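You operate a simulated robot arm through the tools that you are given. There is no shell and no other tool. Be economical: measure what you need, move in short steps, check, and stop when the job is done.

You are at the controls of a simulated robot arm. One attempt, no reset.

Task
Open the bench drawer, take the black roller and leave it in the inside of the bench drawer, then shut the drawer. Then open the front door. Keep to this order.

Only the result counts: the job must be done as asked and must still hold three seconds after the hand-in. Knocking over, shifting, dropping, spilling or breaking anything else fails it.

Robot
A 7-joint arm with a two-finger gripper on a trunk, on a base that drives. Base frame: it is fixed to the floor where the robot stands at the start and does not move with it; the origin is under the middle of the robot, x ahead of it, y to its left, z up. Units: mm, rad, N and s.
With the tool pointing down near the work surface it reaches from about 340 to 760 mm from the robot's upright axis, wherever it stands. Its first joint turns from -2.496 to 2.496 rad. Places, roughly: bench drawer [800, -100, 800]; black roller (3x16x3 cm) [3500, 3600, 800]; front door [-1200, 500, 500]; inside of the bench drawer [800, -100, 800]. Payload 2.45 kg.
Tool frame: the origin (TCP) lies between the finger pads and is the grasp point; the fingertips stand 26 mm ahead of it; z points along the fingers, y is the line along which they close. The gripper opens to 96 mm. The gripper's body begins 69 mm behind the TCP.
Orientation is that of the tool frame in the base frame, as a unit quaternion [x, y, z, w]. With the fingers straight down and closing along the base's y, the tool's x points along the base's -x, its y along +y and its z along -z.

Tools
- The arm moves only by the tool play_rows. Its argument "commands" is a list that holds one entry, the list of rows, each a list of 7 numbers: the shift along the base's x, y, z in cm, then the turn, a rotation vector about the base's x, y, z in rad, then the gripper command, from -1 (fully open) to 1 (shut), values between in proportion. In form: [[[dx, dy, dz, ax, ay, az, jaw], ...]]. A call has 1 to 12 rows; each row shifts and turns the commanded pose from where the row before left it. Each row takes 0.2 s and may step no farther than 50 mm and 0.15 rad from the row before; otherwise, or with a gripper value out of range, the whole call is refused. A pose out of reach is approached as far as the arm can. The call stops where the force on the tool passes 40 N (or 10 N more than at its start, if that is more) or the arm is blocked; 0.2 s more then pass. Each finger halts on what it meets, pressing with about 38 N; the grip force reading is that of the motor and also rises with nothing between the fingers. The clock runs only during rows and for 0.2 s after the last one: add rows that do not move to give the fingers time. The reply holds the time, the measured pose of the TCP, the force on the tool along the base axes, the opening and the grip force, in the units named above and with some noise, with the torque about the TCP (base axes, N m) and any sound that the robot's microphone picked up.
- Cameras (640 x 400 px; columns grow to the right, rows downward): "scene" is now at [-39.2, 234.8, 1423.3]; the picture's right is [0.98, -0.21, 0.00], its down [-0.19, -0.91, -0.36] and it looks along [0.07, 0.35, -0.93] (base axes); focal length 214 px, centre (320, 200). "wrist" rides on the gripper at [81, 3, -98] in the tool frame; the picture's right is [-0.04, 1.00, 0.00], its down [-0.73, -0.03, -0.68] and it looks along [-0.68, -0.03, 0.73] (tool axes); focal length 256 px, centre (320, 200).
- snapshot(camera): a new picture of that camera. No time passes.
- slide_trunk(by): slides the trunk up (or, below 0, down) by that many mm; the arm and the scene camera ride with it, the base frame stays. It gives what a move gives, with no picture.
- roll_base(legs): drives the robot by 1 to 6 legs, each [ahead, turn to the left] in mm and rad, along the robot's own axes; the way and the turn of a leg run together, so that a leg with both is an arc; at most 1500 mm and 3.142 rad a leg. The arm and the cameras ride along, it lands a little off, and it stops where it bumps. It gives what a move gives.
- aim_head(pan, tilt): turns the head with the scene camera to pan (to the left, within 2.705 rad either way) and tilt (down, from -0.506 to 1.204), counted from straight ahead of the robot. It gives what a move gives.
- pixel_to_xyz(camera, pixels): for up to 12 pixels [column, row] of the newest picture of that camera ("zoom" is the newest enlarged one), the place [x, y, z] in the base frame of the surface seen there, good to about 3 mm. No time passes.
- inspect(camera, box): a new picture of the part [left, top, right, bottom] of that camera's present view, enlarged. No time passes.
- hand_in(): hands the job in; it is judged then, once.

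Go step by step. Measure first, check grasps and placings, and put right what went wrong. The budget is 110 turns and 98 pictures, counting those below and the enlarged ones. Unless the task says otherwise, let go and move clear before handing in, and close with one line.

The tools are called after "Call:" by a JSON object that holds its "fn" and its "kwargs". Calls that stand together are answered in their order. play_rows: Moves the arm, as the interface text tells. Its arguments: {"type":"object","properties":{"commands":{"type":"array"}},"required":["commands"]} The other tools are called the same way: slide_trunk (by) slides the trunk up or down; roll_base (legs) drives the base; aim_head (pan, tilt) turns the head that bears the scene camera; snapshot (camera) takes a picture; pixel_to_xyz (camera, pixels) gives the place of the surface under pixels of a picture; inspect (camera, box) takes an enlarged picture of a part of a camera's view; hand_in () hands the job in.

At the start:

```text
clock: 0.0
position: [-315.5, 379.5, 1069.3]
tool_rot: [-0.008, 1.0, 0.003, 0.002]
contact_force: [0.4, 0.3, 0.6]
moment: [-0.02, 0.03, 0.0]
grip_width: 96.0
gripper_force: 0.1
trunk travel left (down, up): [-500.0, 140.0]
robot x, y, heading: [1.1, 0.6, -0.001]
head pan, tilt: [1.363, 1.201]
```

scene: 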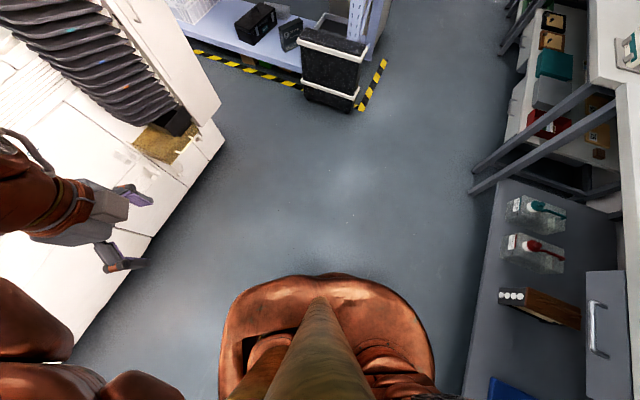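
wrist: 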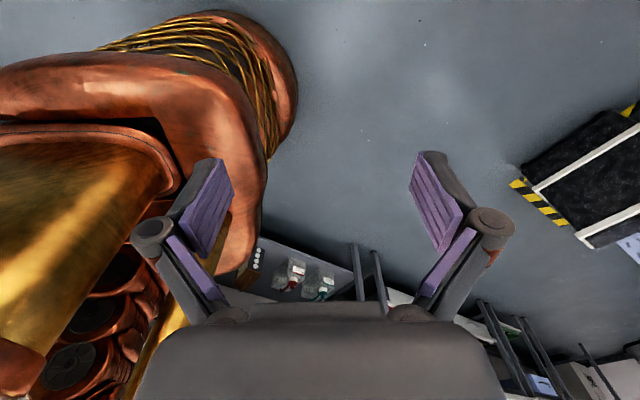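

The scene view shows the bench with a handled drawer front at right (600,330), and a white machine at left. I'll look straight ahead at the bench first.

Call:
{"fn": "aim_head", "kwargs": {"pan": -0.1, "tilt": 0.7}}

Call:
{"fn": "snapshot", "kwargs": {"camera": "scene"}}

Call:
{"fn": "pixel_to_xyz", "kwargs": {"camera": "scene", "pixels": [[320, 200], [320, 300], [100, 300], [540, 300], [320, 130]]}}

Call:
{"fn": "aim_head", "kwargs": {"pan": 0.8, "tilt": 0.3}}

Call:
{"fn": "snapshot", "kwargs": {"camera": "scene"}}

Call:
{"fn": "aim_head", "kwargs": {"pan": 2.6, "tilt": 0.5}}

Call:
{"fn": "snapshot", "kwargs": {"camera": "scene"}}

```text
clock: 1.6
position: [-317.4, 378.7, 1070.6]
tool_rot: [-0.009, 1.0, 0.003, 0.003]
contact_force: [0.1, 0.5, 0.3]
moment: [0.01, 0.0, 0.0]
grip_width: 96.2
gripper_force: 0.1
trunk travel left (down, up): [-500.0, 140.0]
robot x, y, heading: [1.2, 1.0, 0.003]
head pan, tilt: [-0.099, 0.7]
```

```text
95 pictures are left
```

scene: 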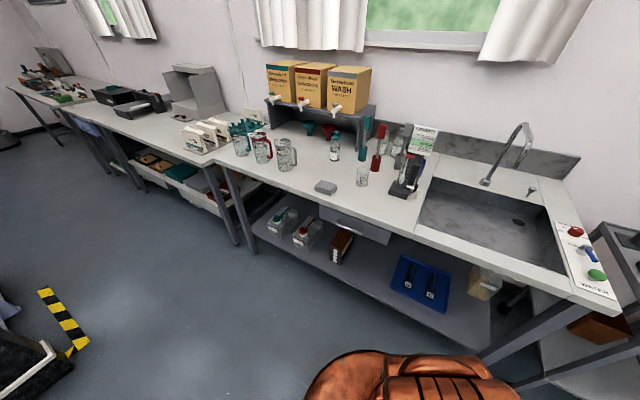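

```text
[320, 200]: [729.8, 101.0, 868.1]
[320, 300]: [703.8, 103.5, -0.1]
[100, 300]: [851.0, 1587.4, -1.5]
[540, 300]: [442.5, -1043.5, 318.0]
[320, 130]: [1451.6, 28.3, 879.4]
```

```text
clock: 2.8
position: [-317.1, 378.8, 1070.9]
tool_rot: [-0.008, 1.0, 0.003, 0.003]
contact_force: [0.4, 0.0, -0.3]
moment: [0.0, 0.0, -0.02]
grip_width: 96.2
gripper_force: 0.1
trunk travel left (down, up): [-500.0, 140.0]
robot x, y, heading: [2.1, 1.2, -0.003]
head pan, tilt: [0.799, 0.3]
```

```text
94 pictures are left
```

scene: 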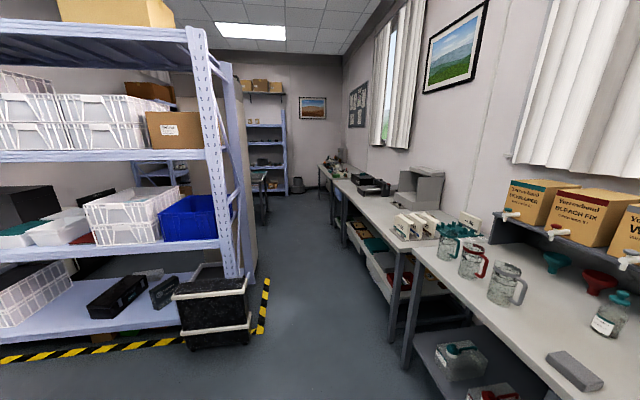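

```text
clock: 4.6
position: [-317.1, 377.9, 1069.0]
tool_rot: [-0.009, 1.0, 0.003, 0.003]
contact_force: [1.3, 0.4, 0.3]
moment: [0.01, -0.02, 0.05]
grip_width: 96.1
gripper_force: 0.0
trunk travel left (down, up): [-500.0, 140.0]
robot x, y, heading: [0.8, -0.2, 0.004]
head pan, tilt: [2.601, 0.499]
```

```text
93 pictures are left
```

scene: 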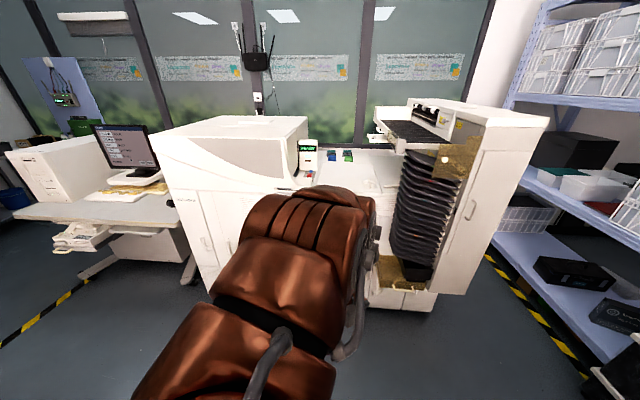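

The bench drawer is under the bench top near (355,222) of the first picture. I'll aim at it and measure.

Call:
{"fn": "aim_head", "kwargs": {"pan": -0.1, "tilt": 0.75}}

Call:
{"fn": "inspect", "kwargs": {"camera": "scene", "box": [240, 140, 460, 278]}}

Call:
{"fn": "pixel_to_xyz", "kwargs": {"camera": "zoom", "pixels": [[240, 180], [420, 260], [260, 200], [330, 225], [420, 270], [330, 215], [240, 120], [480, 130], [360, 110], [270, 70]]}}

```text
clock: 7.0
position: [-317.2, 378.3, 1070.2]
tool_rot: [-0.008, 1.0, 0.004, 0.003]
contact_force: [-0.3, 0.3, 0.0]
moment: [-0.01, -0.01, -0.01]
grip_width: 96.1
gripper_force: 0.1
trunk travel left (down, up): [-500.0, 140.0]
robot x, y, heading: [-1.9, 1.3, -0.004]
head pan, tilt: [-0.099, 0.75]
```

```text
2.90 times, centred on (350, 209) of scene
```

zoom: 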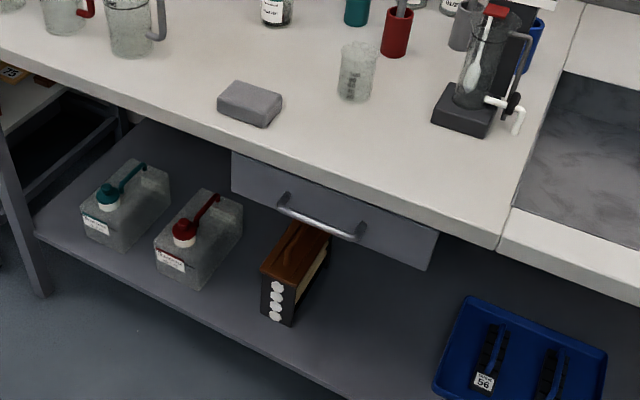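

```text
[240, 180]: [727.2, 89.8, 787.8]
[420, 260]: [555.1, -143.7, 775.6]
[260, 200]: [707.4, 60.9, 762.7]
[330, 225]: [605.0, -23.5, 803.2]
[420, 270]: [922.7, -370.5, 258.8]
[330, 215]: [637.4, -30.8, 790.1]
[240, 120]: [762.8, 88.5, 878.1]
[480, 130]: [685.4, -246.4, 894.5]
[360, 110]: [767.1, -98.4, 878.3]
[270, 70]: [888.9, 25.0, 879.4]
```

The drawer front runs along about (0.59,0.80); its handle is a bar from zoom (282,205) to (358,237). I'll measure more precisely.

Call:
{"fn": "inspect", "kwargs": {"camera": "scene", "box": [310, 185, 400, 241]}}

Call:
{"fn": "pixel_to_xyz", "kwargs": {"camera": "zoom", "pixels": [[150, 145], [200, 170], [250, 195], [300, 218], [350, 240], [130, 120], [365, 215], [250, 160], [80, 120], [500, 270], [450, 300], [470, 320]]}}

```text
7.11 times, centred on (355, 213) of scene
```

zoom: 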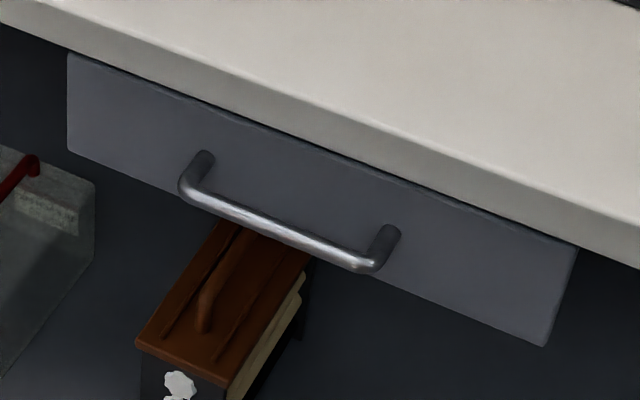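

```text
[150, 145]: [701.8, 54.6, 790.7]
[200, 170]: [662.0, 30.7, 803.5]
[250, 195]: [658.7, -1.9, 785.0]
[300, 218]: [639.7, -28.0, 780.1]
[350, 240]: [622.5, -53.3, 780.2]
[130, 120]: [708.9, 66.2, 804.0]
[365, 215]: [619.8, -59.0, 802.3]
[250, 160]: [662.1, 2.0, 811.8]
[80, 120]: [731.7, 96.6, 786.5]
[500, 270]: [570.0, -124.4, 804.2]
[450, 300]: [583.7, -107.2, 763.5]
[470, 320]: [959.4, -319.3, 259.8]
```

I need points on the bar itself: (230,214), (280,237), (330,257) of the zoom.

Call:
{"fn": "pixel_to_xyz", "kwargs": {"camera": "zoom", "pixels": [[200, 202], [230, 216], [260, 230], [280, 238], [300, 247], [330, 259], [350, 265], [187, 190], [385, 240], [205, 160]]}}

Call:
{"fn": "snapshot", "kwargs": {"camera": "scene"}}

Call:
{"fn": "pixel_to_xyz", "kwargs": {"camera": "scene", "pixels": [[245, 190], [420, 250], [270, 165], [300, 350], [330, 330], [400, 330], [500, 300]]}}

```text
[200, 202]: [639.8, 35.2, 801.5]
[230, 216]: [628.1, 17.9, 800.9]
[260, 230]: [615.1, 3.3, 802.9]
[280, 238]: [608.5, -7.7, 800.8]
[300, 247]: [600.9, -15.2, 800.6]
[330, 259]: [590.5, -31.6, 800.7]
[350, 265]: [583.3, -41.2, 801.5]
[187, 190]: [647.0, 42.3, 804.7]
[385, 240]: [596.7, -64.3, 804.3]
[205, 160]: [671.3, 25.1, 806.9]
```

```text
90 pictures are left
```

scene: 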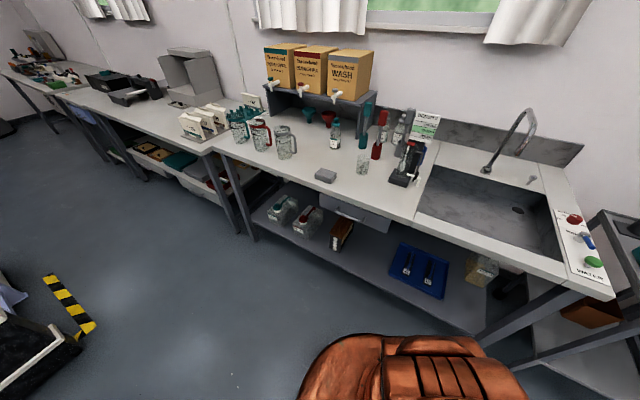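

```text
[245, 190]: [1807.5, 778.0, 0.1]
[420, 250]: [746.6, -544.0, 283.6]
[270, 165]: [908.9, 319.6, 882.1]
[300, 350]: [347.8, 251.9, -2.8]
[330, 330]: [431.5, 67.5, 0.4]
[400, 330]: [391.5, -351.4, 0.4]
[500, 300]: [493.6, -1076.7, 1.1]
```

The handle bar is centred near (612,-2,796) and pulls out along about (-0.81,0.59). I'll bring the arm round in front of the robot before driving.

Call:
{"fn": "play_rows", "kwargs": {"commands": [[[3.9, 3.0, 0, 0, 0, 0, -1], [4.2, 2.6, 0, 0, 0, 0, -1], [4.4, 2.1, 0, 0, 0, 0, -1], [4.6, 1.7, 0, 0, 0, 0, -1], [4.8, 1.2, 0, 0, 0, 0, -1], [4.9, 0.7, 0, 0, 0, 0, -1], [4.9, 0, 0, 0, 0, 0, -1], [4.9, -0.6, 0, 0, 0, 0, -1], [4.8, -1.1, 0, 0, 0, 0, -1], [4.7, -1.6, 0, 0, 0, 0, -1], [4.4, -2.2, 0, 0, 0, 0, -1], [4.2, -2.6, 0, 0, 0, 0, -1]]]}}

Call:
{"fn": "aim_head", "kwargs": {"pan": 1.57, "tilt": 1.0}}

Call:
{"fn": "snapshot", "kwargs": {"camera": "scene"}}

Call:
{"fn": "pixel_to_xyz", "kwargs": {"camera": "scene", "pixels": [[60, 250], [130, 200], [220, 150], [250, 80], [320, 200], [320, 100], [200, 250]]}}

```text
clock: 7.9
position: [-243.8, 413.6, 1046.2]
tool_rot: [-0.106, 0.994, -0.002, 0.038]
contact_force: [-0.4, 0.5, -1.0]
moment: [-0.02, -0.02, -0.01]
grip_width: 96.1
gripper_force: 0.1
trunk travel left (down, up): [-500.0, 140.0]
robot x, y, heading: [-0.9, 0.3, 0.002]
head pan, tilt: [-0.099, 0.75]
stopped in row 4: the arm was blocked; the commanded pose is now the measured one
```

```text
clock: 9.6
position: [-244.4, 412.7, 1045.8]
tool_rot: [-0.106, 0.994, -0.002, 0.036]
contact_force: [0.4, 1.2, 0.3]
moment: [0.0, 0.01, 0.03]
grip_width: 96.1
gripper_force: 0.2
trunk travel left (down, up): [-500.0, 140.0]
robot x, y, heading: [-4.4, -0.9, 0.001]
head pan, tilt: [1.571, 1.0]
```

```text
89 pictures are left
```

scene: 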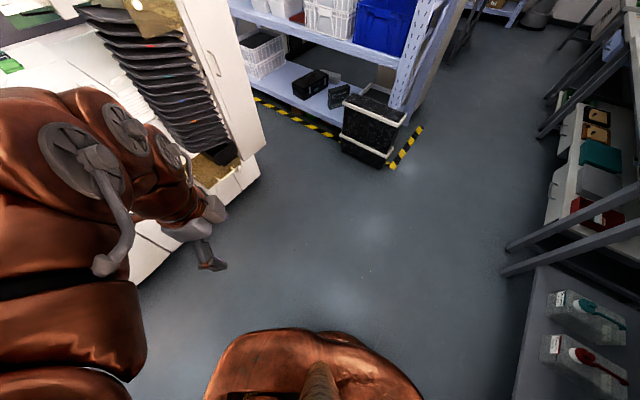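

```text
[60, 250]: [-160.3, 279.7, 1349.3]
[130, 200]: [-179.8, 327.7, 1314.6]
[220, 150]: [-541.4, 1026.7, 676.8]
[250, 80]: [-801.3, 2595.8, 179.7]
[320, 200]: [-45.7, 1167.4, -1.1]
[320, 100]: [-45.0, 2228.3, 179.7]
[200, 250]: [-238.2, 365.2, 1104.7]
```

The arm got blocked in row 4 with a yaw error, probably a joint limit. I'll retry turning the tool along with the swing.

Call:
{"fn": "play_rows", "kwargs": {"commands": [[[3.2, 1.6, 0.5, 0, 0, -0.08, -1], [3.2, 1.5, 0.5, 0, 0, -0.08, -1], [3.2, 1.2, 0.5, 0, 0, -0.08, -1], [3.2, 1.0, 0.5, 0, 0, -0.08, -1]]]}}

```text
clock: 10.6
position: [-199.4, 418.7, 1038.4]
tool_rot: [-0.051, 0.995, -0.009, 0.086]
contact_force: [-0.3, -0.2, 0.8]
moment: [0.0, 0.02, -0.02]
grip_width: 96.0
gripper_force: 0.1
trunk travel left (down, up): [-500.0, 140.0]
robot x, y, heading: [0.6, -1.6, 0.0]
head pan, tilt: [1.571, 1.0]
stopped in row 4: the arm was blocked; the commanded pose is now the measured one
```

Still lagging, with the tool tilted 0.17 rad and z sagging, so a joint is at a limit. I'll try pulling in to a smaller radius and higher.

Call:
{"fn": "play_rows", "kwargs": {"commands": [[[2, -3, 2, 0, 0, 0, -1], [2, -3, 2, 0, 0, 0, -1], [3, -1, 2, 0, 0, 0, -1], [3, -1, 2, 0, 0, 0, -1]]]}}

Call:
{"fn": "aim_head", "kwargs": {"pan": 2.2, "tilt": 0.9}}

Call:
{"fn": "snapshot", "kwargs": {"camera": "scene"}}

Call:
{"fn": "snapshot", "kwargs": {"camera": "wrist"}}

```text
clock: 11.6
position: [-91.8, 341.2, 1107.7]
tool_rot: [-0.047, 0.994, -0.02, 0.101]
contact_force: [0.2, -0.3, -0.5]
moment: [0.0, 0.01, 0.02]
grip_width: 96.2
gripper_force: 0.1
trunk travel left (down, up): [-500.0, 140.0]
robot x, y, heading: [1.8, -4.1, 0.0]
head pan, tilt: [1.571, 1.0]
```

```text
clock: 12.7
position: [-96.9, 340.9, 1121.7]
tool_rot: [-0.048, 0.996, -0.006, 0.081]
contact_force: [-0.5, -0.1, -0.1]
moment: [0.0, -0.01, -0.05]
grip_width: 95.8
gripper_force: 0.0
trunk travel left (down, up): [-500.0, 140.0]
robot x, y, heading: [0.7, -0.6, 0.002]
head pan, tilt: [2.201, 0.901]
```

```text
88 pictures are left
```

scene: 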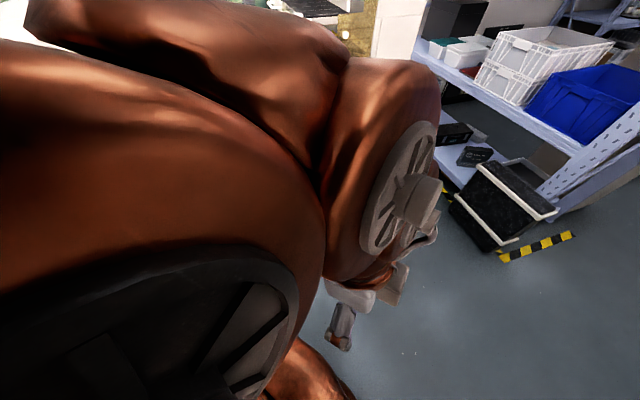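

```text
87 pictures are left
```

wrist: 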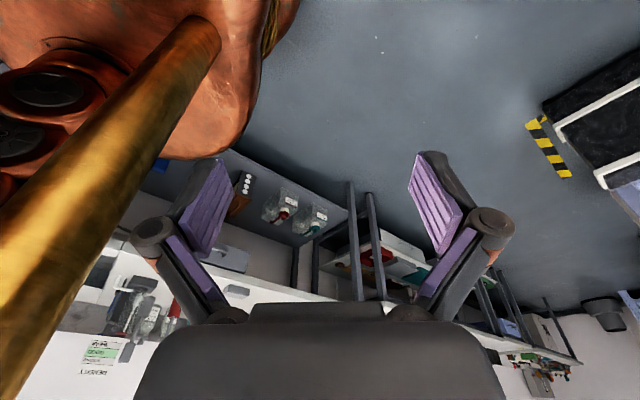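

Moving inward worked. I'll continue round to the front at a smaller radius while undoing the tilt.

Call:
{"fn": "play_rows", "kwargs": {"commands": [[[4, 0.5, 0, 0, 0.03, -0.03, -1], [4, 0.5, 0, 0, 0.03, -0.03, -1], [4, 0, 0, 0, 0.03, -0.03, -1], [4, 0, 0, 0, 0.03, 0, -1], [4, -1, 0, 0, 0.03, 0, -1], [4, -1, 0, 0, 0, 0, -1], [4, -1.5, 0, 0, 0, 0, -1], [4, -2, 0, 0, 0, 0, -1]]]}}

```text
clock: 13.7
position: [-13.9, 356.4, 1116.0]
tool_rot: [-0.137, 0.984, -0.014, 0.113]
contact_force: [-0.2, 0.3, -0.3]
moment: [-0.04, -0.02, -0.02]
grip_width: 96.2
gripper_force: 0.1
trunk travel left (down, up): [-500.0, 140.0]
robot x, y, heading: [-3.3, -1.3, 0.002]
head pan, tilt: [2.201, 0.901]
stopped in row 5: the arm was blocked; the commanded pose is now the measured one
```

The lag looks like joint speed rather than contact, since the forces are nil. I'll try slower steps.

Call:
{"fn": "play_rows", "kwargs": {"commands": [[[0, 0, 0, 0, 0, 0, -1], [1.5, 0, 0, 0, 0, 0, -1], [1.5, 0, 0, 0, 0, 0, -1], [1.5, 0, 0, 0, 0, 0, -1], [1.5, 0, 0, 0, 0, 0, -1], [0, 0, 0, 0, 0, 0, -1]]]}}

```text
clock: 15.3
position: [15.1, 368.7, 1128.1]
tool_rot: [-0.193, 0.968, -0.001, 0.161]
contact_force: [0.2, -0.6, -0.2]
moment: [0.05, 0.0, 0.0]
grip_width: 96.0
gripper_force: 0.0
trunk travel left (down, up): [-500.0, 140.0]
robot x, y, heading: [-3.8, -0.9, -0.004]
head pan, tilt: [2.201, 0.901]
stopped in row 6: the arm was blocked; the commanded pose is now the measured one
```

Something like a wrist joint is at its limit because the elbow trails behind. Extending the arm outward should line the elbow up; I'll move along +y into free space.

Call:
{"fn": "play_rows", "kwargs": {"commands": [[[0, 3, -1, 0, 0, 0, -1], [0, 3, -1, 0, 0, 0, -1], [0, 3, -1, 0, 0, 0, -1], [0, 3, -1, 0, 0, 0, -1], [0, 3, -1, 0, 0, 0, -1], [0, 3, -1, 0, 0, 0, -1], [0, 3, -1, 0, 0, 0, -1], [0, 3, -1, 0, 0, 0, -1]]]}}

Call:
{"fn": "aim_head", "kwargs": {"pan": 2.2, "tilt": 0.9}}

Call:
{"fn": "snapshot", "kwargs": {"camera": "scene"}}

```text
clock: 16.8
position: [-52.1, 493.0, 1241.1]
tool_rot: [-0.166, 0.91, 0.149, 0.348]
contact_force: [0.6, 0.2, -0.1]
moment: [-0.02, 0.03, -0.03]
grip_width: 96.0
gripper_force: 0.0
trunk travel left (down, up): [-500.0, 140.0]
robot x, y, heading: [1.2, 0.7, 0.0]
head pan, tilt: [2.201, 0.901]
stopped in row 7: the arm was blocked; the commanded pose is now the measured one
```

```text
clock: 17.4
position: [-52.5, 493.3, 1241.5]
tool_rot: [-0.166, 0.911, 0.149, 0.348]
contact_force: [-0.3, 0.2, -0.5]
moment: [0.03, 0.02, 0.01]
grip_width: 96.1
gripper_force: 0.1
trunk travel left (down, up): [-500.0, 140.0]
robot x, y, heading: [-0.6, 2.2, 0.001]
head pan, tilt: [2.201, 0.901]
```

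```text
86 pictures are left
```

scene: 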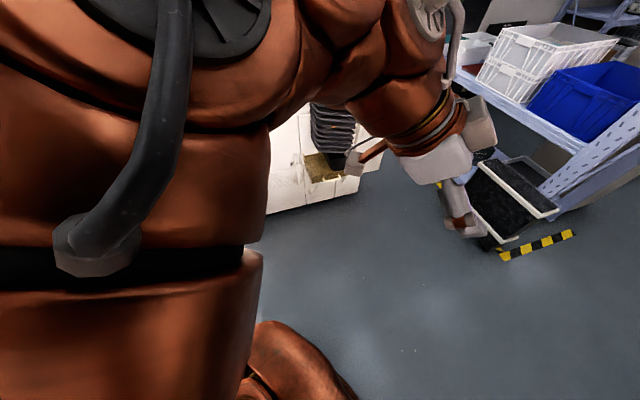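

The wrist is drifting toward pointing forward (+x), which is the way I eventually need. I'll go along with it, moving to +x and turning toward horizontal.

Call:
{"fn": "play_rows", "kwargs": {"commands": [[[2, 0, -1, 0, -0.05, 0, -1], [2, 0, -1, 0, -0.05, 0, -1], [2, 0, -1, 0, -0.05, 0, -1], [2, 0, -1, 0, -0.05, 0, -1], [2, 0, -1, 0, -0.05, 0, -1], [2, 0, -1, 0, -0.05, 0, -1]]]}}

```text
clock: 18.8
position: [66.6, 492.6, 1180.9]
tool_rot: [-0.187, 0.849, 0.122, 0.479]
contact_force: [0.5, 0.3, 0.7]
moment: [-0.02, -0.05, -0.02]
grip_width: 95.8
gripper_force: 0.0
trunk travel left (down, up): [-500.0, 140.0]
robot x, y, heading: [-1.5, -0.9, 0.002]
head pan, tilt: [2.201, 0.901]
```

That tracked perfectly. Continuing.

Call:
{"fn": "play_rows", "kwargs": {"commands": [[[3, -1, -1.5, 0, -0.06, 0, -1], [3, -1, -1.5, 0, -0.06, 0, -1], [3, -1, -1.5, 0, -0.06, 0, -1], [3, -1, -1.5, 0, -0.06, 0, -1], [3, -1, -1.5, 0, -0.06, 0, -1], [3, -1.5, -1.5, 0, -0.06, 0, -1], [3, -1.5, -1.5, 0, -0.06, 0, -1], [3, -1.5, -1.5, 0, -0.06, 0, -1], [3, -1.5, 0, 0, -0.06, 0, -1], [3, -1.5, 0, 0, 0, 0, -1]]]}}

```text
clock: 21.1
position: [263.5, 500.3, 1141.3]
tool_rot: [-0.329, 0.542, 0.089, 0.768]
contact_force: [0.1, 0.8, -0.4]
moment: [-0.02, 0.04, -0.01]
grip_width: 96.2
gripper_force: 0.0
out of reach, approached as far as the arm can: row 7, 8, 9, 10
trunk travel left (down, up): [-500.0, 140.0]
robot x, y, heading: [-0.7, 0.5, -0.003]
head pan, tilt: [2.201, 0.901]
stopped in row 10: the arm was blocked; the commanded pose is now the measured one
```

The tool now points nearly horizontally outward (0.77,0.60,0.20). I'll swing the whole thing round to the front, turning with it.

Call:
{"fn": "play_rows", "kwargs": {"commands": [[[3.4, -2.8, -1, 0, 0, -0.077, -1], [3.1, -3.0, -1, 0, 0, -0.077, -1], [2.8, -3.2, -1, 0, 0, -0.077, -1], [2.55, -3.35, -1, 0, 0, -0.077, -1], [2.25, -3.5, -1, 0, 0, -0.077, -1], [1.95, -3.6, -1, 0, 0, -0.077, -1], [1.6, -3.7, -1, 0, 0, -0.077, -1], [1.3, -3.8, -1, 0, 0, -0.077, -1], [1.0, -3.8, -1, 0, 0, -0.077, -1], [0.7, -3.85, -1, 0, 0, -0.077, -1], [0.4, -3.8, -1, 0, 0, -0.077, -1], [0, -3.8, -1, 0, 0, -0.077, -1]]]}}

```text
clock: 21.6
position: [198.2, 524.6, 1228.8]
tool_rot: [-0.358, 0.346, 0.059, 0.866]
contact_force: [0.2, -1.1, -0.3]
moment: [-0.02, -0.01, -0.01]
grip_width: 96.1
gripper_force: 0.1
out of reach, approached as far as the arm can: row 1, 2
trunk travel left (down, up): [-500.0, 140.0]
robot x, y, heading: [-2.4, 0.1, 0.0]
head pan, tilt: [2.201, 0.901]
stopped in row 2: the arm was blocked; the commanded pose is now the measured one
```

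The arm drifted up instead. I'll look at its posture to understand which joint is stuck.

Call:
{"fn": "aim_head", "kwargs": {"pan": 1.2, "tilt": 0.5}}

Call:
{"fn": "snapshot", "kwargs": {"camera": "scene"}}

Call:
{"fn": "aim_head", "kwargs": {"pan": 2.0, "tilt": 0.9}}

Call:
{"fn": "snapshot", "kwargs": {"camera": "scene"}}

Call:
{"fn": "pixel_to_xyz", "kwargs": {"camera": "scene", "pixels": [[100, 100], [200, 100], [300, 50], [100, 250], [200, 200], [400, 50], [300, 150], [50, 350], [400, 150]]}}

```text
clock: 22.9
position: [199.7, 522.1, 1228.2]
tool_rot: [-0.358, 0.345, 0.058, 0.866]
contact_force: [0.5, 0.2, -0.6]
moment: [-0.01, -0.01, 0.01]
grip_width: 95.9
gripper_force: 0.1
trunk travel left (down, up): [-500.0, 140.0]
robot x, y, heading: [2.3, -0.5, 0.002]
head pan, tilt: [1.201, 0.499]
```

```text
85 pictures are left
```

scene: 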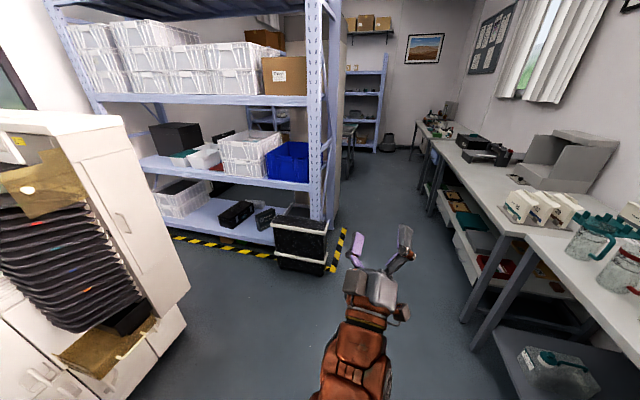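

```text
clock: 24.0
position: [200.0, 523.3, 1228.8]
tool_rot: [-0.358, 0.346, 0.058, 0.866]
contact_force: [-0.2, 0.0, 0.4]
moment: [-0.03, 0.0, -0.04]
grip_width: 95.9
gripper_force: 0.1
trunk travel left (down, up): [-500.0, 140.0]
robot x, y, heading: [0.6, 0.4, -0.001]
head pan, tilt: [2.0, 0.901]
```

```text
84 pictures are left
```

scene: 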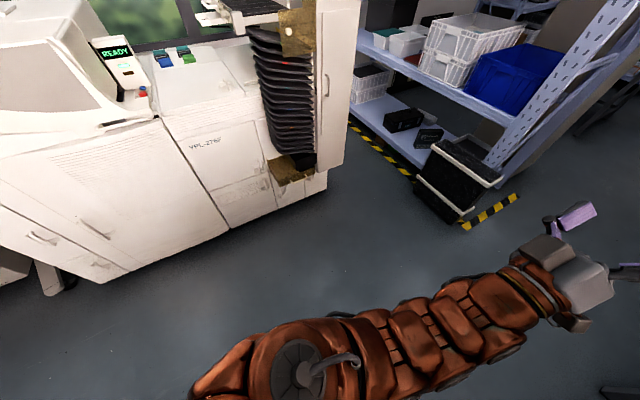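

```text
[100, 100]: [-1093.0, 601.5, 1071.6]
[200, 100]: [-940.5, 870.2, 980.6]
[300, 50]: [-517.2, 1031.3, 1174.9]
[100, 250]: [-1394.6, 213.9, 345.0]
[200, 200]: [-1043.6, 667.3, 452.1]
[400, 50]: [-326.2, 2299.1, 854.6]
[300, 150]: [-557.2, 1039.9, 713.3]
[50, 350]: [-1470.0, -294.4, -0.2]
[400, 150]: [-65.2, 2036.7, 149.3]
```

The arm has re-postured with the elbow low and behaves freely now. I'll try swinging to the front in modest steps.

Call:
{"fn": "pixel_to_xyz", "kwargs": {"camera": "scene", "pixels": [[300, 375], [400, 345], [500, 300], [240, 390]]}}

Call:
{"fn": "play_rows", "kwargs": {"commands": [[[2, -2, -2, 0, 0, -0.05, -1], [2, -2, -2, 0, 0, -0.05, -1], [2, -2, -2, 0, 0, -0.05, -1], [2, -2, -2, 0, 0, -0.05, -1]]]}}

```text
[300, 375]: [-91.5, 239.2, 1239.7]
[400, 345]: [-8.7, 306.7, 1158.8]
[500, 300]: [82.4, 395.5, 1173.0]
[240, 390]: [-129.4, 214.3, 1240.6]
```

```text
clock: 25.2
position: [221.5, 499.1, 1212.0]
tool_rot: [-0.295, 0.357, 0.043, 0.885]
contact_force: [0.6, 0.5, -0.5]
moment: [-0.01, -0.02, -0.01]
grip_width: 95.7
gripper_force: 0.1
out of reach, approached as far as the arm can: row 1, 2, 3, 4
trunk travel left (down, up): [-500.0, 140.0]
robot x, y, heading: [-1.9, 0.3, 0.001]
head pan, tilt: [2.0, 0.901]
stopped in row 4: the arm was blocked; the commanded pose is now the measured one
```

I'll test a pure rigid rotation about the robot's upright axis, which should need only joint 1.

Call:
{"fn": "play_rows", "kwargs": {"commands": [[[1.5, -0.66, 0, 0, 0, -0.03, -1], [1.5, -0.7, 0, 0, 0, -0.03, -1], [1.5, -0.75, 0, 0, 0, -0.03, -1], [0, 0, 0, 0, 0, 0, -1]]]}}

```text
clock: 26.4
position: [232.1, 494.0, 1219.3]
tool_rot: [-0.287, 0.356, 0.033, 0.889]
contact_force: [0.2, -0.7, -0.4]
moment: [0.04, 0.0, 0.01]
grip_width: 95.9
gripper_force: 0.0
trunk travel left (down, up): [-500.0, 140.0]
robot x, y, heading: [0.7, 1.9, 0.001]
head pan, tilt: [2.0, 0.901]
stopped in row 4: the arm was blocked; the commanded pose is now the measured one
```

Joint 1 seems physically blocked while other joints move (unrequested + yaw). I'll look at the robot's own body from several head angles to see what it touches.

Call:
{"fn": "aim_head", "kwargs": {"pan": 0.6, "tilt": 1.2}}

Call:
{"fn": "snapshot", "kwargs": {"camera": "scene"}}

Call:
{"fn": "aim_head", "kwargs": {"pan": -1.5, "tilt": 1.0}}

Call:
{"fn": "snapshot", "kwargs": {"camera": "scene"}}

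Call:
{"fn": "snapshot", "kwargs": {"camera": "wrist"}}

```text
clock: 28.0
position: [233.5, 493.7, 1218.2]
tool_rot: [-0.287, 0.356, 0.032, 0.889]
contact_force: [-0.3, -0.3, 0.0]
moment: [-0.02, 0.01, 0.02]
grip_width: 96.1
gripper_force: 0.1
trunk travel left (down, up): [-500.0, 140.0]
robot x, y, heading: [-2.9, 0.7, -0.002]
head pan, tilt: [0.6, 1.201]
```

```text
83 pictures are left
```

scene: 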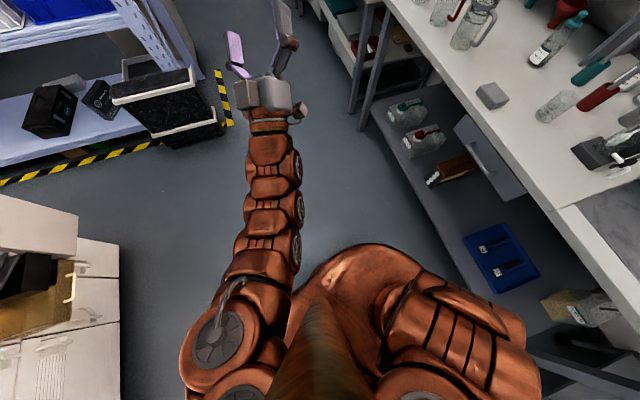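

```text
clock: 30.0
position: [232.5, 493.4, 1217.8]
tool_rot: [-0.288, 0.356, 0.033, 0.888]
contact_force: [0.1, 0.0, -0.7]
moment: [-0.01, -0.01, -0.02]
grip_width: 96.2
gripper_force: 0.0
trunk travel left (down, up): [-500.0, 140.0]
robot x, y, heading: [1.7, -3.6, -0.0]
head pan, tilt: [-1.499, 1.0]
```

```text
82 pictures are left
```

scene: 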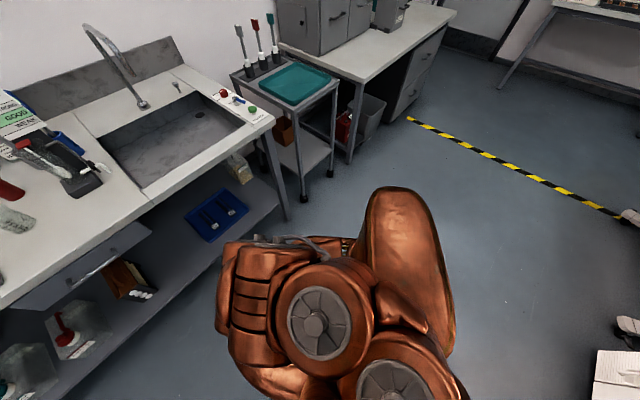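

```text
81 pictures are left
```

wrist: 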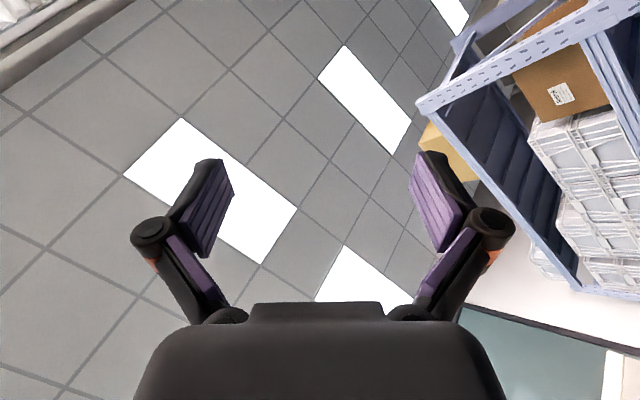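

The pictures show shoulder links on the right/front side too. I'll measure the visible arm parts to learn how it wraps round the mast.

Call:
{"fn": "pixel_to_xyz", "kwargs": {"camera": "scene", "pixels": [[320, 310], [250, 270], [390, 385], [420, 220], [300, 375], [250, 340], [380, 320], [440, 390]]}}

Call:
{"fn": "aim_head", "kwargs": {"pan": 2.7, "tilt": 1.2}}

Call:
{"fn": "snapshot", "kwargs": {"camera": "scene"}}

Call:
{"fn": "pixel_to_xyz", "kwargs": {"camera": "scene", "pixels": [[320, 300], [320, 380], [420, 300], [200, 300], [500, 300], [250, 380], [420, 380]]}}

Call:
{"fn": "aim_head", "kwargs": {"pan": -2.7, "tilt": 1.2}}

Call:
{"fn": "snapshot", "kwargs": {"camera": "scene"}}

Call:
{"fn": "pixel_to_xyz", "kwargs": {"camera": "scene", "pixels": [[320, 300], [320, 380], [420, 300], [200, 300], [120, 300], [250, 380], [420, 380]]}}

```text
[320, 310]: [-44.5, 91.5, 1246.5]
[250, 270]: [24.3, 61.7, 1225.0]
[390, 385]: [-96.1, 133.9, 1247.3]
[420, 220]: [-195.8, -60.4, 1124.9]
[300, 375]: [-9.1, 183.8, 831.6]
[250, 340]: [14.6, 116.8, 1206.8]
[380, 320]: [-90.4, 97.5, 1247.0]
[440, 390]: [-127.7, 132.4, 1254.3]
```

```text
clock: 33.4
position: [232.3, 493.5, 1218.0]
tool_rot: [-0.288, 0.356, 0.032, 0.889]
contact_force: [-1.0, 0.6, 0.5]
moment: [-0.03, 0.0, -0.01]
grip_width: 95.9
gripper_force: 0.0
trunk travel left (down, up): [-500.0, 140.0]
robot x, y, heading: [0.1, -0.1, 0.003]
head pan, tilt: [2.7, 1.201]
```

```text
80 pictures are left
```

scene: 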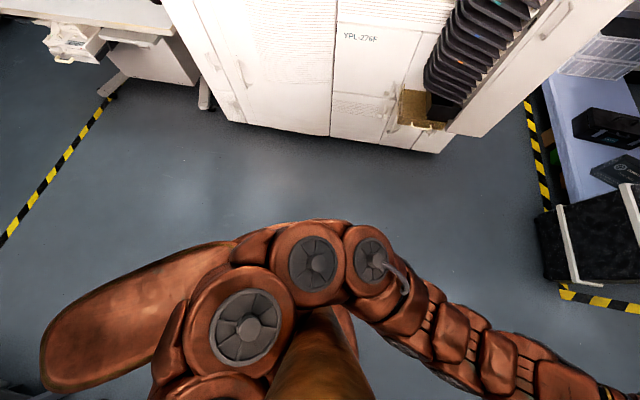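

```text
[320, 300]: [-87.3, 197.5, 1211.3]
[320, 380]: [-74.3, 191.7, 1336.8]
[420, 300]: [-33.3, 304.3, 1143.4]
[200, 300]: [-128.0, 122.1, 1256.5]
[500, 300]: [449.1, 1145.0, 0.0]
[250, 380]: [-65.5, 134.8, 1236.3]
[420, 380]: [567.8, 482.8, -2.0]
```

```text
clock: 37.6
position: [232.1, 494.0, 1219.0]
tool_rot: [-0.288, 0.357, 0.034, 0.888]
contact_force: [0.3, 0.1, -0.5]
moment: [-0.03, -0.01, -0.01]
grip_width: 96.0
gripper_force: 0.0
trunk travel left (down, up): [-500.0, 140.0]
robot x, y, heading: [-5.1, 1.2, -0.005]
head pan, tilt: [-2.7, 1.201]
```

```text
79 pictures are left
```

scene: 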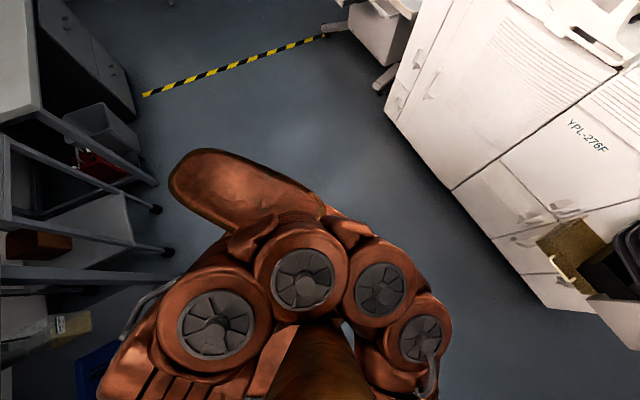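

```text
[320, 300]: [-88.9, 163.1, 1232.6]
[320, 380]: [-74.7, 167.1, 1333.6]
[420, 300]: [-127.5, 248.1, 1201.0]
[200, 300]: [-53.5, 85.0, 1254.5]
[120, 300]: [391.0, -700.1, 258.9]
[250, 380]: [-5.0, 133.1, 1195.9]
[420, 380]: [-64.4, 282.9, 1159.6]
```

Now it's clear: the neck/mast stands at about (-75,190) and the arm goes behind it, so the clockwise swing is blocked by the mast. I'll swing back out to about 125°, then raise the arm upright and pass over the shoulder in front of the mast.

Call:
{"fn": "play_rows", "kwargs": {"commands": [[[-4.28, 1.8, 0, 0, 0, 0.085, -1], [-4.42, 1.43, 0, 0, 0, 0.085, -1], [-4.52, 1.04, 0, 0, 0, 0.085, -1], [-4.59, 0.66, 0, 0, 0, 0.085, -1], [-4.63, 0.27, 0, 0, 0, 0.085, -1], [-4.64, -0.13, 0, 0, 0, 0.085, -1], [-4.61, -0.52, 0, 0, 0, 0.085, -1], [-4.55, -0.91, 0, 0, 0, 0.085, -1], [-4.46, -1.29, 0, 0, 0, 0.085, -1], [-4.33, -1.67, 0, 0, 0, 0.085, -1], [-4.17, -2.03, 0, 0, 0, 0.085, -1], [-3.99, -2.38, 0, 0, 0, 0.085, -1]]]}}

Call:
{"fn": "aim_head", "kwargs": {"pan": -1.0, "tilt": 0.5}}

```text
clock: 39.4
position: [-29.0, 549.3, 1218.6]
tool_rot: [-0.362, 0.29, 0.257, 0.848]
contact_force: [1.0, -0.7, -0.7]
moment: [0.0, 0.01, 0.01]
grip_width: 96.2
gripper_force: 0.1
trunk travel left (down, up): [-500.0, 140.0]
robot x, y, heading: [-0.0, -1.9, 0.003]
head pan, tilt: [-2.7, 1.201]
stopped in row 9: the arm was blocked; the commanded pose is now the measured one
```

```text
clock: 41.2
position: [-28.1, 551.3, 1217.0]
tool_rot: [-0.365, 0.288, 0.255, 0.848]
contact_force: [-1.0, 0.6, 0.3]
moment: [0.03, -0.01, -0.01]
grip_width: 96.1
gripper_force: 0.1
trunk travel left (down, up): [-500.0, 140.0]
robot x, y, heading: [1.1, 1.5, -0.004]
head pan, tilt: [-1.0, 0.499]
```

Joint 1 now is at its +limit with the forearm still curled. I'll raise the arm upward, tipping the tool up and moving to -x away from the mast.

Call:
{"fn": "play_rows", "kwargs": {"commands": [[[-2, 0, 2.5, 0.06, -0.02, 0, -1], [-2, 0, 2.5, 0.06, -0.02, 0, -1], [-2, 0, 2.5, 0.06, -0.02, 0, -1], [-2, 0, 2.5, 0.06, -0.02, 0, -1], [-2, -0.5, 2.5, 0.06, -0.02, 0, -1], [-2, -0.5, 2.5, 0.06, -0.02, 0, -1], [-2, -1, 2.5, 0.06, -0.02, 0, -1], [-2, -1, 2.5, 0.06, -0.02, 0, -1]]]}}

Call:
{"fn": "aim_head", "kwargs": {"pan": 2.0, "tilt": 0.4}}

Call:
{"fn": "snapshot", "kwargs": {"camera": "scene"}}

```text
clock: 43.0
position: [-190.7, 521.6, 1419.1]
tool_rot: [-0.171, 0.145, 0.285, 0.932]
contact_force: [0.0, 0.2, 0.1]
moment: [0.01, -0.01, -0.02]
grip_width: 96.1
gripper_force: 0.0
trunk travel left (down, up): [-500.0, 140.0]
robot x, y, heading: [1.0, -0.5, 0.001]
head pan, tilt: [-1.0, 0.499]
```

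```text
clock: 45.6
position: [-190.5, 521.7, 1419.4]
tool_rot: [-0.174, 0.146, 0.286, 0.931]
contact_force: [0.1, 0.5, 0.0]
moment: [-0.01, 0.0, -0.01]
grip_width: 96.1
gripper_force: 0.0
trunk travel left (down, up): [-500.0, 140.0]
robot x, y, heading: [2.0, 0.4, 0.001]
head pan, tilt: [2.0, 0.4]
```

```text
78 pictures are left
```

scene: 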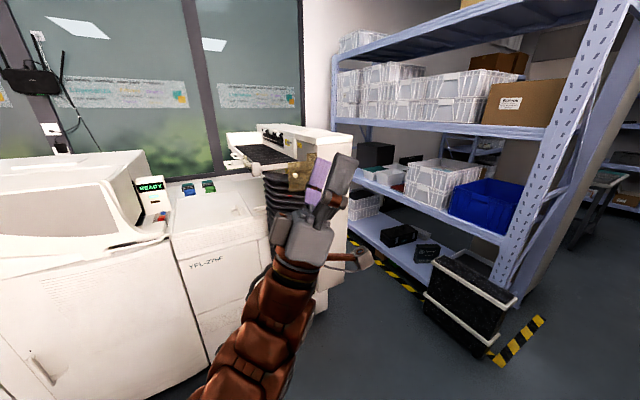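

Tracking perfectly. I'll turn the head away and keep raising toward upright.

Call:
{"fn": "aim_head", "kwargs": {"pan": -1.0, "tilt": 0.5}}

Call:
{"fn": "play_rows", "kwargs": {"commands": [[[-0.5, -2, 3.5, 0.05, -0.02, 0, -1], [-0.5, -2, 3.5, 0.05, -0.02, 0, -1], [-0.5, -2.5, 3.5, 0.05, -0.02, 0, -1], [-0.5, -2.5, 3.5, 0.05, -0.02, 0, -1], [-0.5, -2.5, 3.5, 0.05, -0.02, 0, -1], [-0.5, -2.5, 3.5, 0.05, -0.02, 0, -1], [0, -2.5, 3, 0.05, -0.02, 0, -1], [0, -2.5, 3, 0.05, -0.02, 0, -1]]]}}

```text
clock: 48.2
position: [-189.8, 522.8, 1418.3]
tool_rot: [-0.173, 0.146, 0.287, 0.931]
contact_force: [-0.1, 0.3, -0.4]
moment: [0.0, 0.01, 0.0]
grip_width: 96.0
gripper_force: 0.0
trunk travel left (down, up): [-500.0, 140.0]
robot x, y, heading: [-0.2, 2.1, 0.006]
head pan, tilt: [-1.0, 0.499]
```

```text
clock: 50.0
position: [-224.6, 329.2, 1689.4]
tool_rot: [-0.008, 0.012, 0.296, 0.955]
contact_force: [0.4, -0.1, 0.7]
moment: [-0.02, 0.02, 0.01]
grip_width: 96.0
gripper_force: 0.0
trunk travel left (down, up): [-500.0, 140.0]
robot x, y, heading: [1.2, -2.9, 0.002]
head pan, tilt: [-1.0, 0.499]
```

The tool now points straight up at (-225,329,1689). I'll move it in close to the upright axis and high, then check.

Call:
{"fn": "play_rows", "kwargs": {"commands": [[[2, -3, 2, 0, 0, 0, -1], [2, -3, 2, 0, 0, 0, -1], [2, -3, 2, 0, 0, 0, -1], [2, -3, 2, 0, 0, 0, -1], [2, -3, 1, 0, 0, 0, -1], [2, -3, 1, 0, 0, 0, -1]]]}}

Call:
{"fn": "aim_head", "kwargs": {"pan": -2.7, "tilt": 0.9}}

Call:
{"fn": "snapshot", "kwargs": {"camera": "scene"}}

Call:
{"fn": "pixel_to_xyz", "kwargs": {"camera": "scene", "pixels": [[200, 300], [300, 300], [400, 300], [250, 200], [350, 200], [350, 100], [420, 200], [300, 380]]}}

```text
clock: 51.4
position: [-112.5, 140.1, 1784.4]
tool_rot: [-0.002, 0.004, 0.3, 0.954]
contact_force: [0.2, 0.8, 0.0]
moment: [0.02, 0.0, -0.02]
grip_width: 96.1
gripper_force: 0.1
trunk travel left (down, up): [-500.0, 140.0]
robot x, y, heading: [-2.9, -0.2, -0.002]
head pan, tilt: [-1.0, 0.499]
```

```text
clock: 53.1
position: [-109.5, 148.0, 1787.5]
tool_rot: [-0.006, 0.007, 0.299, 0.954]
contact_force: [-0.4, -0.6, 0.0]
moment: [0.0, 0.03, 0.01]
grip_width: 95.8
gripper_force: 0.0
trunk travel left (down, up): [-500.0, 140.0]
robot x, y, heading: [-0.7, 0.3, -0.001]
head pan, tilt: [-2.7, 0.901]
```

```text
77 pictures are left
```

scene: 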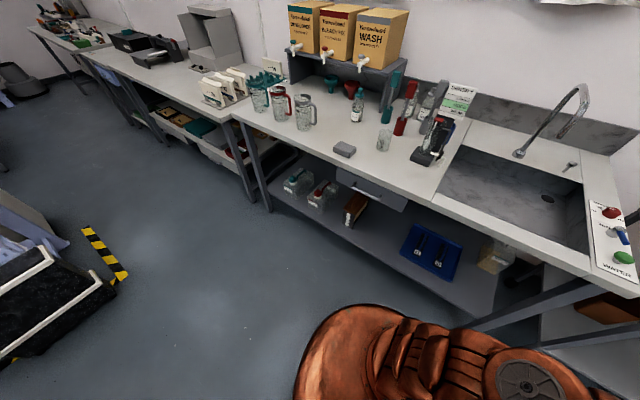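

```text
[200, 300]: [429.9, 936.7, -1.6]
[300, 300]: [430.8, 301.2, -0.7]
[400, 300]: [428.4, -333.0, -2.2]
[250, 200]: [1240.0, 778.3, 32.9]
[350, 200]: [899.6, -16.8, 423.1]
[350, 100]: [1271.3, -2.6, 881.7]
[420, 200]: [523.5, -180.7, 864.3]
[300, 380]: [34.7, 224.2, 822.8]
```

The head seems held up by the arm (view still looks ahead), so clearance is tight. I'll pull the tool further away from the mast, toward -y over the axis, at the same height.

Call:
{"fn": "play_rows", "kwargs": {"commands": [[[-1, -3, 1, 0, 0, 0, -1], [-1, -3, 1, 0, 0, 0, -1], [0, -3, 0, 0, 0, -0.05, -1], [0, -3, 0, 0, 0, -0.05, -1], [0, -3, 0, 0, 0, -0.05, -1], [0, -3, 0, 0, 0, -0.05, -1]]]}}

Call:
{"fn": "aim_head", "kwargs": {"pan": -2.5, "tilt": 0.9}}

Call:
{"fn": "snapshot", "kwargs": {"camera": "scene"}}

```text
clock: 54.5
position: [-122.2, -28.4, 1808.0]
tool_rot: [-0.007, 0.013, 0.197, 0.98]
contact_force: [-0.2, 0.9, -0.2]
moment: [0.03, 0.03, -0.01]
grip_width: 96.0
gripper_force: 0.1
trunk travel left (down, up): [-500.0, 140.0]
robot x, y, heading: [1.1, -2.2, 0.0]
head pan, tilt: [-2.7, 0.901]
```

```text
clock: 55.2
position: [-121.4, -28.9, 1807.9]
tool_rot: [-0.007, 0.012, 0.199, 0.98]
contact_force: [0.4, -0.2, 0.3]
moment: [0.0, -0.01, -0.01]
grip_width: 96.1
gripper_force: 0.1
trunk travel left (down, up): [-500.0, 140.0]
robot x, y, heading: [0.2, 1.4, 0.004]
head pan, tilt: [-2.499, 0.901]
```

```text
76 pictures are left
```

scene: 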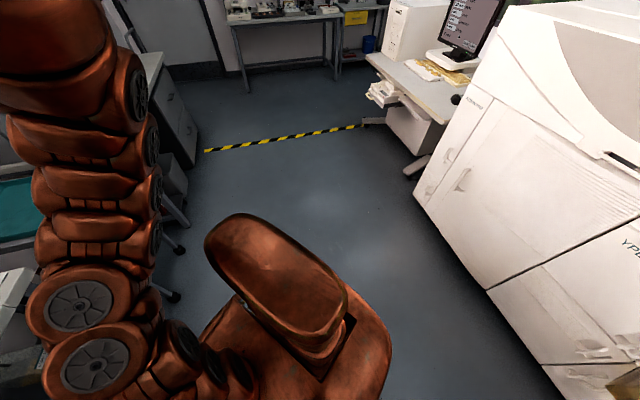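

The arm now stands upright clear of the mast. I'll bring it forward on the right side of the mast to the robot's front.

Call:
{"fn": "play_rows", "kwargs": {"commands": [[[3.3, -3.5, 0, 0, 0, -0.05, -1], [3.3, -3.5, 0, 0, 0, -0.05, -1], [3.3, -3.5, 0, 0, 0, -0.05, -1], [4.3, 0.5, 0, 0, 0.03, -0.05, -1], [4.3, 0.5, 0, 0, 0.03, -0.05, -1], [4.3, 0.5, 0, 0, 0.03, -0.05, -1], [4.3, 0.5, -1, 0, 0.05, -0.05, -1], [4, 2, -1.5, 0, 0.08, -0.05, -1], [4, 2, -1.5, 0, 0.08, 0, -1], [4, 2, -1.5, 0, 0.08, 0, -1], [4, 2, -1.5, 0, 0.08, 0, -1]]]}}

```text
clock: 57.6
position: [280.6, -71.5, 1738.7]
tool_rot: [0.004, 0.243, 0.001, 0.97]
contact_force: [0.8, 1.1, 0.5]
moment: [-0.01, 0.01, 0.0]
grip_width: 96.1
gripper_force: 0.0
out of reach, approached as far as the arm can: row 9, 10, 11
trunk travel left (down, up): [-500.0, 140.0]
robot x, y, heading: [0.9, 0.3, 0.001]
head pan, tilt: [-2.499, 0.901]
```

The arm is in front now. I'll lower it while pitching the tool down toward horizontal-forward.

Call:
{"fn": "play_rows", "kwargs": {"commands": [[[0, 0, -4, 0, 0.08, 0, -1], [0, 0, -4, 0, 0.08, 0, -1], [1, 0, -4.5, 0, 0.09, 0, -1], [1, 0, -4.5, 0, 0.09, 0, -1], [1, 0, -4.5, 0, 0.09, 0, -1], [1, 0, -4.5, 0, 0.09, 0, -1], [1, 0, -4.5, 0, 0.09, 0, -1], [1, 0, -4.5, 0, 0.09, 0, -1], [1, 0, -4.5, 0, 0.09, 0, -1], [1, 0, -4.5, 0, 0.09, 0, -1], [1, 0, -4.5, 0, 0.09, 0, -1], [1, 0, -4.5, 0, 0.09, 0, -1]]]}}

Call:
{"fn": "aim_head", "kwargs": {"pan": 0.6, "tilt": 0.9}}

Call:
{"fn": "snapshot", "kwargs": {"camera": "scene"}}

```text
clock: 60.2
position: [369.7, -80.7, 1346.3]
tool_rot: [0.006, 0.7, -0.005, 0.714]
contact_force: [-0.1, -0.1, -0.7]
moment: [-0.04, -0.04, 0.03]
grip_width: 96.1
gripper_force: 0.0
out of reach, approached as far as the arm can: row 6, 7, 8, 9, 10, 11, 12
trunk travel left (down, up): [-500.0, 140.0]
robot x, y, heading: [-0.7, 2.1, -0.003]
head pan, tilt: [-2.499, 0.901]
```

```text
clock: 62.9
position: [369.2, -79.3, 1346.7]
tool_rot: [0.006, 0.699, -0.005, 0.715]
contact_force: [0.2, 0.4, -0.5]
moment: [0.03, 0.04, -0.04]
grip_width: 96.0
gripper_force: 0.0
trunk travel left (down, up): [-500.0, 140.0]
robot x, y, heading: [2.6, -3.9, -0.001]
head pan, tilt: [0.6, 0.901]
```

```text
75 pictures are left
```

scene: 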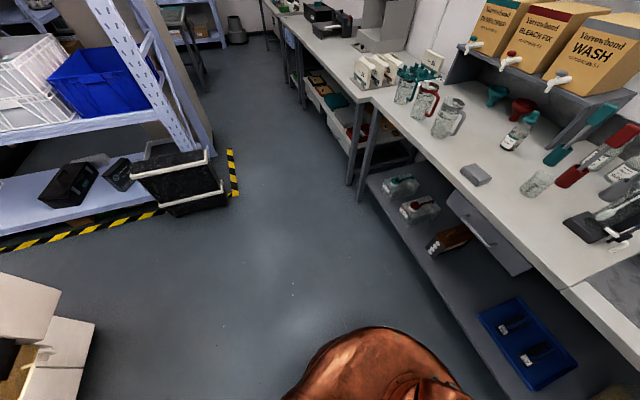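

The arm is clear in front. Now I'll drive so that the robot squarely faces the drawer from about 650 mm off the handle.

Call:
{"fn": "roll_base", "kwargs": {"legs": [[0, 1.346], [391, 0], [0, -1.978]]}}

Call:
{"fn": "aim_head", "kwargs": {"pan": -0.15, "tilt": 0.75}}

Call:
{"fn": "snapshot", "kwargs": {"camera": "scene"}}

```text
clock: 73.4
position: [340.6, 105.7, 1347.6]
tool_rot: [0.214, 0.666, -0.217, 0.681]
contact_force: [0.2, -0.1, 0.5]
moment: [0.02, 0.01, 0.0]
grip_width: 95.8
gripper_force: 0.1
trunk travel left (down, up): [-500.0, 140.0]
robot x, y, heading: [83.0, 382.5, -0.606]
head pan, tilt: [0.6, 0.901]
```

```text
clock: 74.5
position: [341.2, 106.2, 1347.1]
tool_rot: [0.214, 0.666, -0.216, 0.681]
contact_force: [0.1, -0.3, 0.1]
moment: [0.02, 0.0, -0.03]
grip_width: 95.9
gripper_force: 0.1
trunk travel left (down, up): [-500.0, 140.0]
robot x, y, heading: [80.7, 385.0, -0.606]
head pan, tilt: [-0.15, 0.75]
```

```text
74 pictures are left
```

scene: 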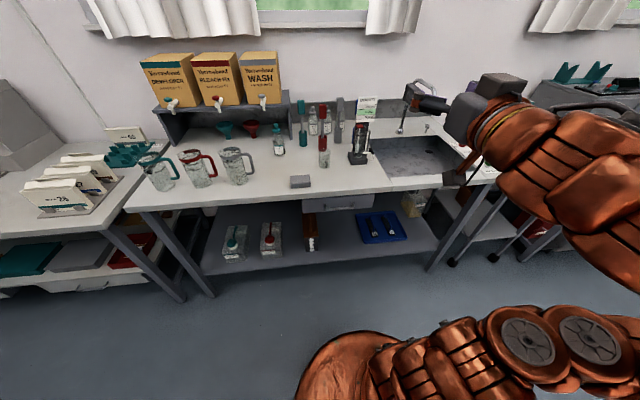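

The robot is square to the bench with the handle in view near (320,203). I'll roll the tool so the fingers close vertically while lowering toward a standoff in front of the handle.

Call:
{"fn": "play_rows", "kwargs": {"commands": [[[1.56, -0.4, -3, 0.105, -0.077, -0.002, -1], [1.56, -0.4, -3, 0.105, -0.077, -0.002, -1], [1.56, -0.4, -3, 0.105, -0.077, -0.002, -1], [1.56, -0.4, -3, 0.105, -0.077, -0.002, -1], [1.56, -0.4, -3, 0.105, -0.077, -0.002, -1], [1.56, -0.4, -3, 0.105, -0.077, -0.002, -1], [1.56, -0.4, -3, 0.105, -0.077, -0.002, -1], [1.56, -0.4, -3, 0.105, -0.077, -0.002, -1], [1.56, -0.4, -3, 0.105, -0.077, -0.002, -1], [1.56, -0.4, -3, 0.105, -0.077, -0.002, -1], [1.56, -0.4, -3, 0.105, -0.077, -0.002, -1], [1.56, -0.4, -3, 0.105, -0.077, -0.002, -1]]]}}

Call:
{"fn": "snapshot", "kwargs": {"camera": "scene"}}

```text
clock: 77.1
position: [399.2, 83.1, 1347.0]
tool_rot: [0.638, 0.309, 0.306, 0.635]
contact_force: [0.5, 0.0, -0.6]
moment: [0.0, 0.02, 0.0]
grip_width: 96.1
gripper_force: 0.2
out of reach, approached as far as the arm can: row 1, 2, 3, 4, 5, 6, 7, 8, 9, 10, 11, 12
trunk travel left (down, up): [-500.0, 140.0]
robot x, y, heading: [80.6, 382.6, -0.604]
head pan, tilt: [-0.15, 0.75]
```

```text
73 pictures are left
```

scene: 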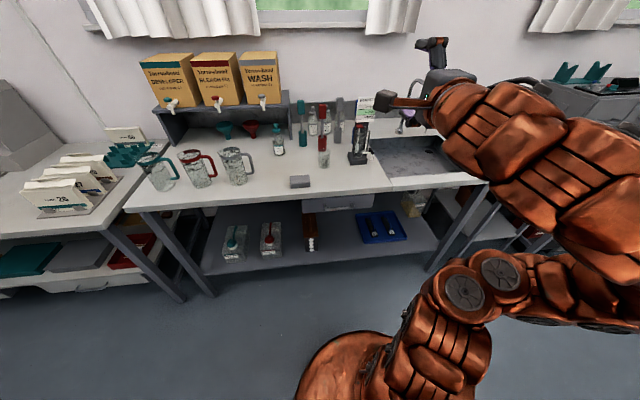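

The roll worked, but z stayed at 1347 ("out of reach"). I'll test whether pitching the tool downward frees the arm to descend.

Call:
{"fn": "play_rows", "kwargs": {"commands": [[[0, 0, 0, 0.059, 0.081, 0, -1], [0, 0, 0, 0.059, 0.081, 0, -1], [0, 0, 0, 0.059, 0.081, 0, -1], [0, 0, 0, 0.059, 0.081, 0, -1], [0, 0, 0, 0.059, 0.081, 0, -1], [0, 0, 0, 0.059, 0.081, 0, -1], [0, 0, 0, 0.059, 0.081, 0, -1], [0, 0, 0, 0.059, 0.081, 0, -1]]]}}

```text
clock: 78.9
position: [310.6, 114.3, 1195.7]
tool_rot: [0.818, 0.414, 0.164, 0.364]
contact_force: [0.4, -0.3, 0.3]
moment: [0.01, 0.03, -0.03]
grip_width: 95.9
gripper_force: 0.0
out of reach, approached as far as the arm can: row 3, 4, 5, 6, 7, 8
trunk travel left (down, up): [-500.0, 140.0]
robot x, y, heading: [84.0, 384.8, -0.602]
head pan, tilt: [-0.15, 0.75]
```

The wrist stays pinned near z 1350: the arm tipped over backward with joint 1 still near +2.4. I'll raise it, rotate joint 1 clockwise on the free right/rear side, then tip it over forward. First a tiny base turn (which squares the heading) to re-seat the command, then raise.

Call:
{"fn": "roll_base", "kwargs": {"legs": [[0, -0.03]]}}

Call:
{"fn": "aim_head", "kwargs": {"pan": 1.6, "tilt": 0.7}}

Call:
{"fn": "play_rows", "kwargs": {"commands": [[[1.2, -0.88, 2.5, -0.077, -0.105, 0, -1], [1.2, -0.88, 2.5, -0.077, -0.105, 0, -1], [1.2, -0.88, 2.5, -0.077, -0.105, 0, -1], [1.2, -0.88, 2.5, -0.077, -0.105, 0, -1], [1.2, -0.88, 2.5, -0.077, -0.105, 0, -1], [1.2, -0.88, 2.5, -0.077, -0.105, 0, -1]]]}}

```text
clock: 79.7
position: [301.6, 106.5, 1194.4]
tool_rot: [0.825, 0.401, 0.159, 0.366]
contact_force: [0.2, 0.2, 0.4]
moment: [-0.02, -0.01, -0.02]
grip_width: 96.2
gripper_force: 0.0
trunk travel left (down, up): [-500.0, 140.0]
robot x, y, heading: [81.1, 384.2, -0.638]
head pan, tilt: [-0.15, 0.75]
```

```text
clock: 81.4
position: [302.6, 105.9, 1195.4]
tool_rot: [0.824, 0.401, 0.158, 0.366]
contact_force: [0.5, 0.7, 0.1]
moment: [-0.01, 0.0, 0.01]
grip_width: 96.0
gripper_force: 0.0
trunk travel left (down, up): [-500.0, 140.0]
robot x, y, heading: [82.0, 385.6, -0.632]
head pan, tilt: [1.6, 0.7]
```

```text
clock: 82.8
position: [388.2, 75.8, 1356.7]
tool_rot: [0.631, 0.295, 0.311, 0.647]
contact_force: [0.4, 1.2, 0.3]
moment: [-0.01, 0.03, -0.02]
grip_width: 95.8
gripper_force: 0.1
out of reach, approached as far as the arm can: row 4, 5, 6
trunk travel left (down, up): [-500.0, 140.0]
robot x, y, heading: [83.7, 382.7, -0.636]
head pan, tilt: [1.6, 0.7]
```

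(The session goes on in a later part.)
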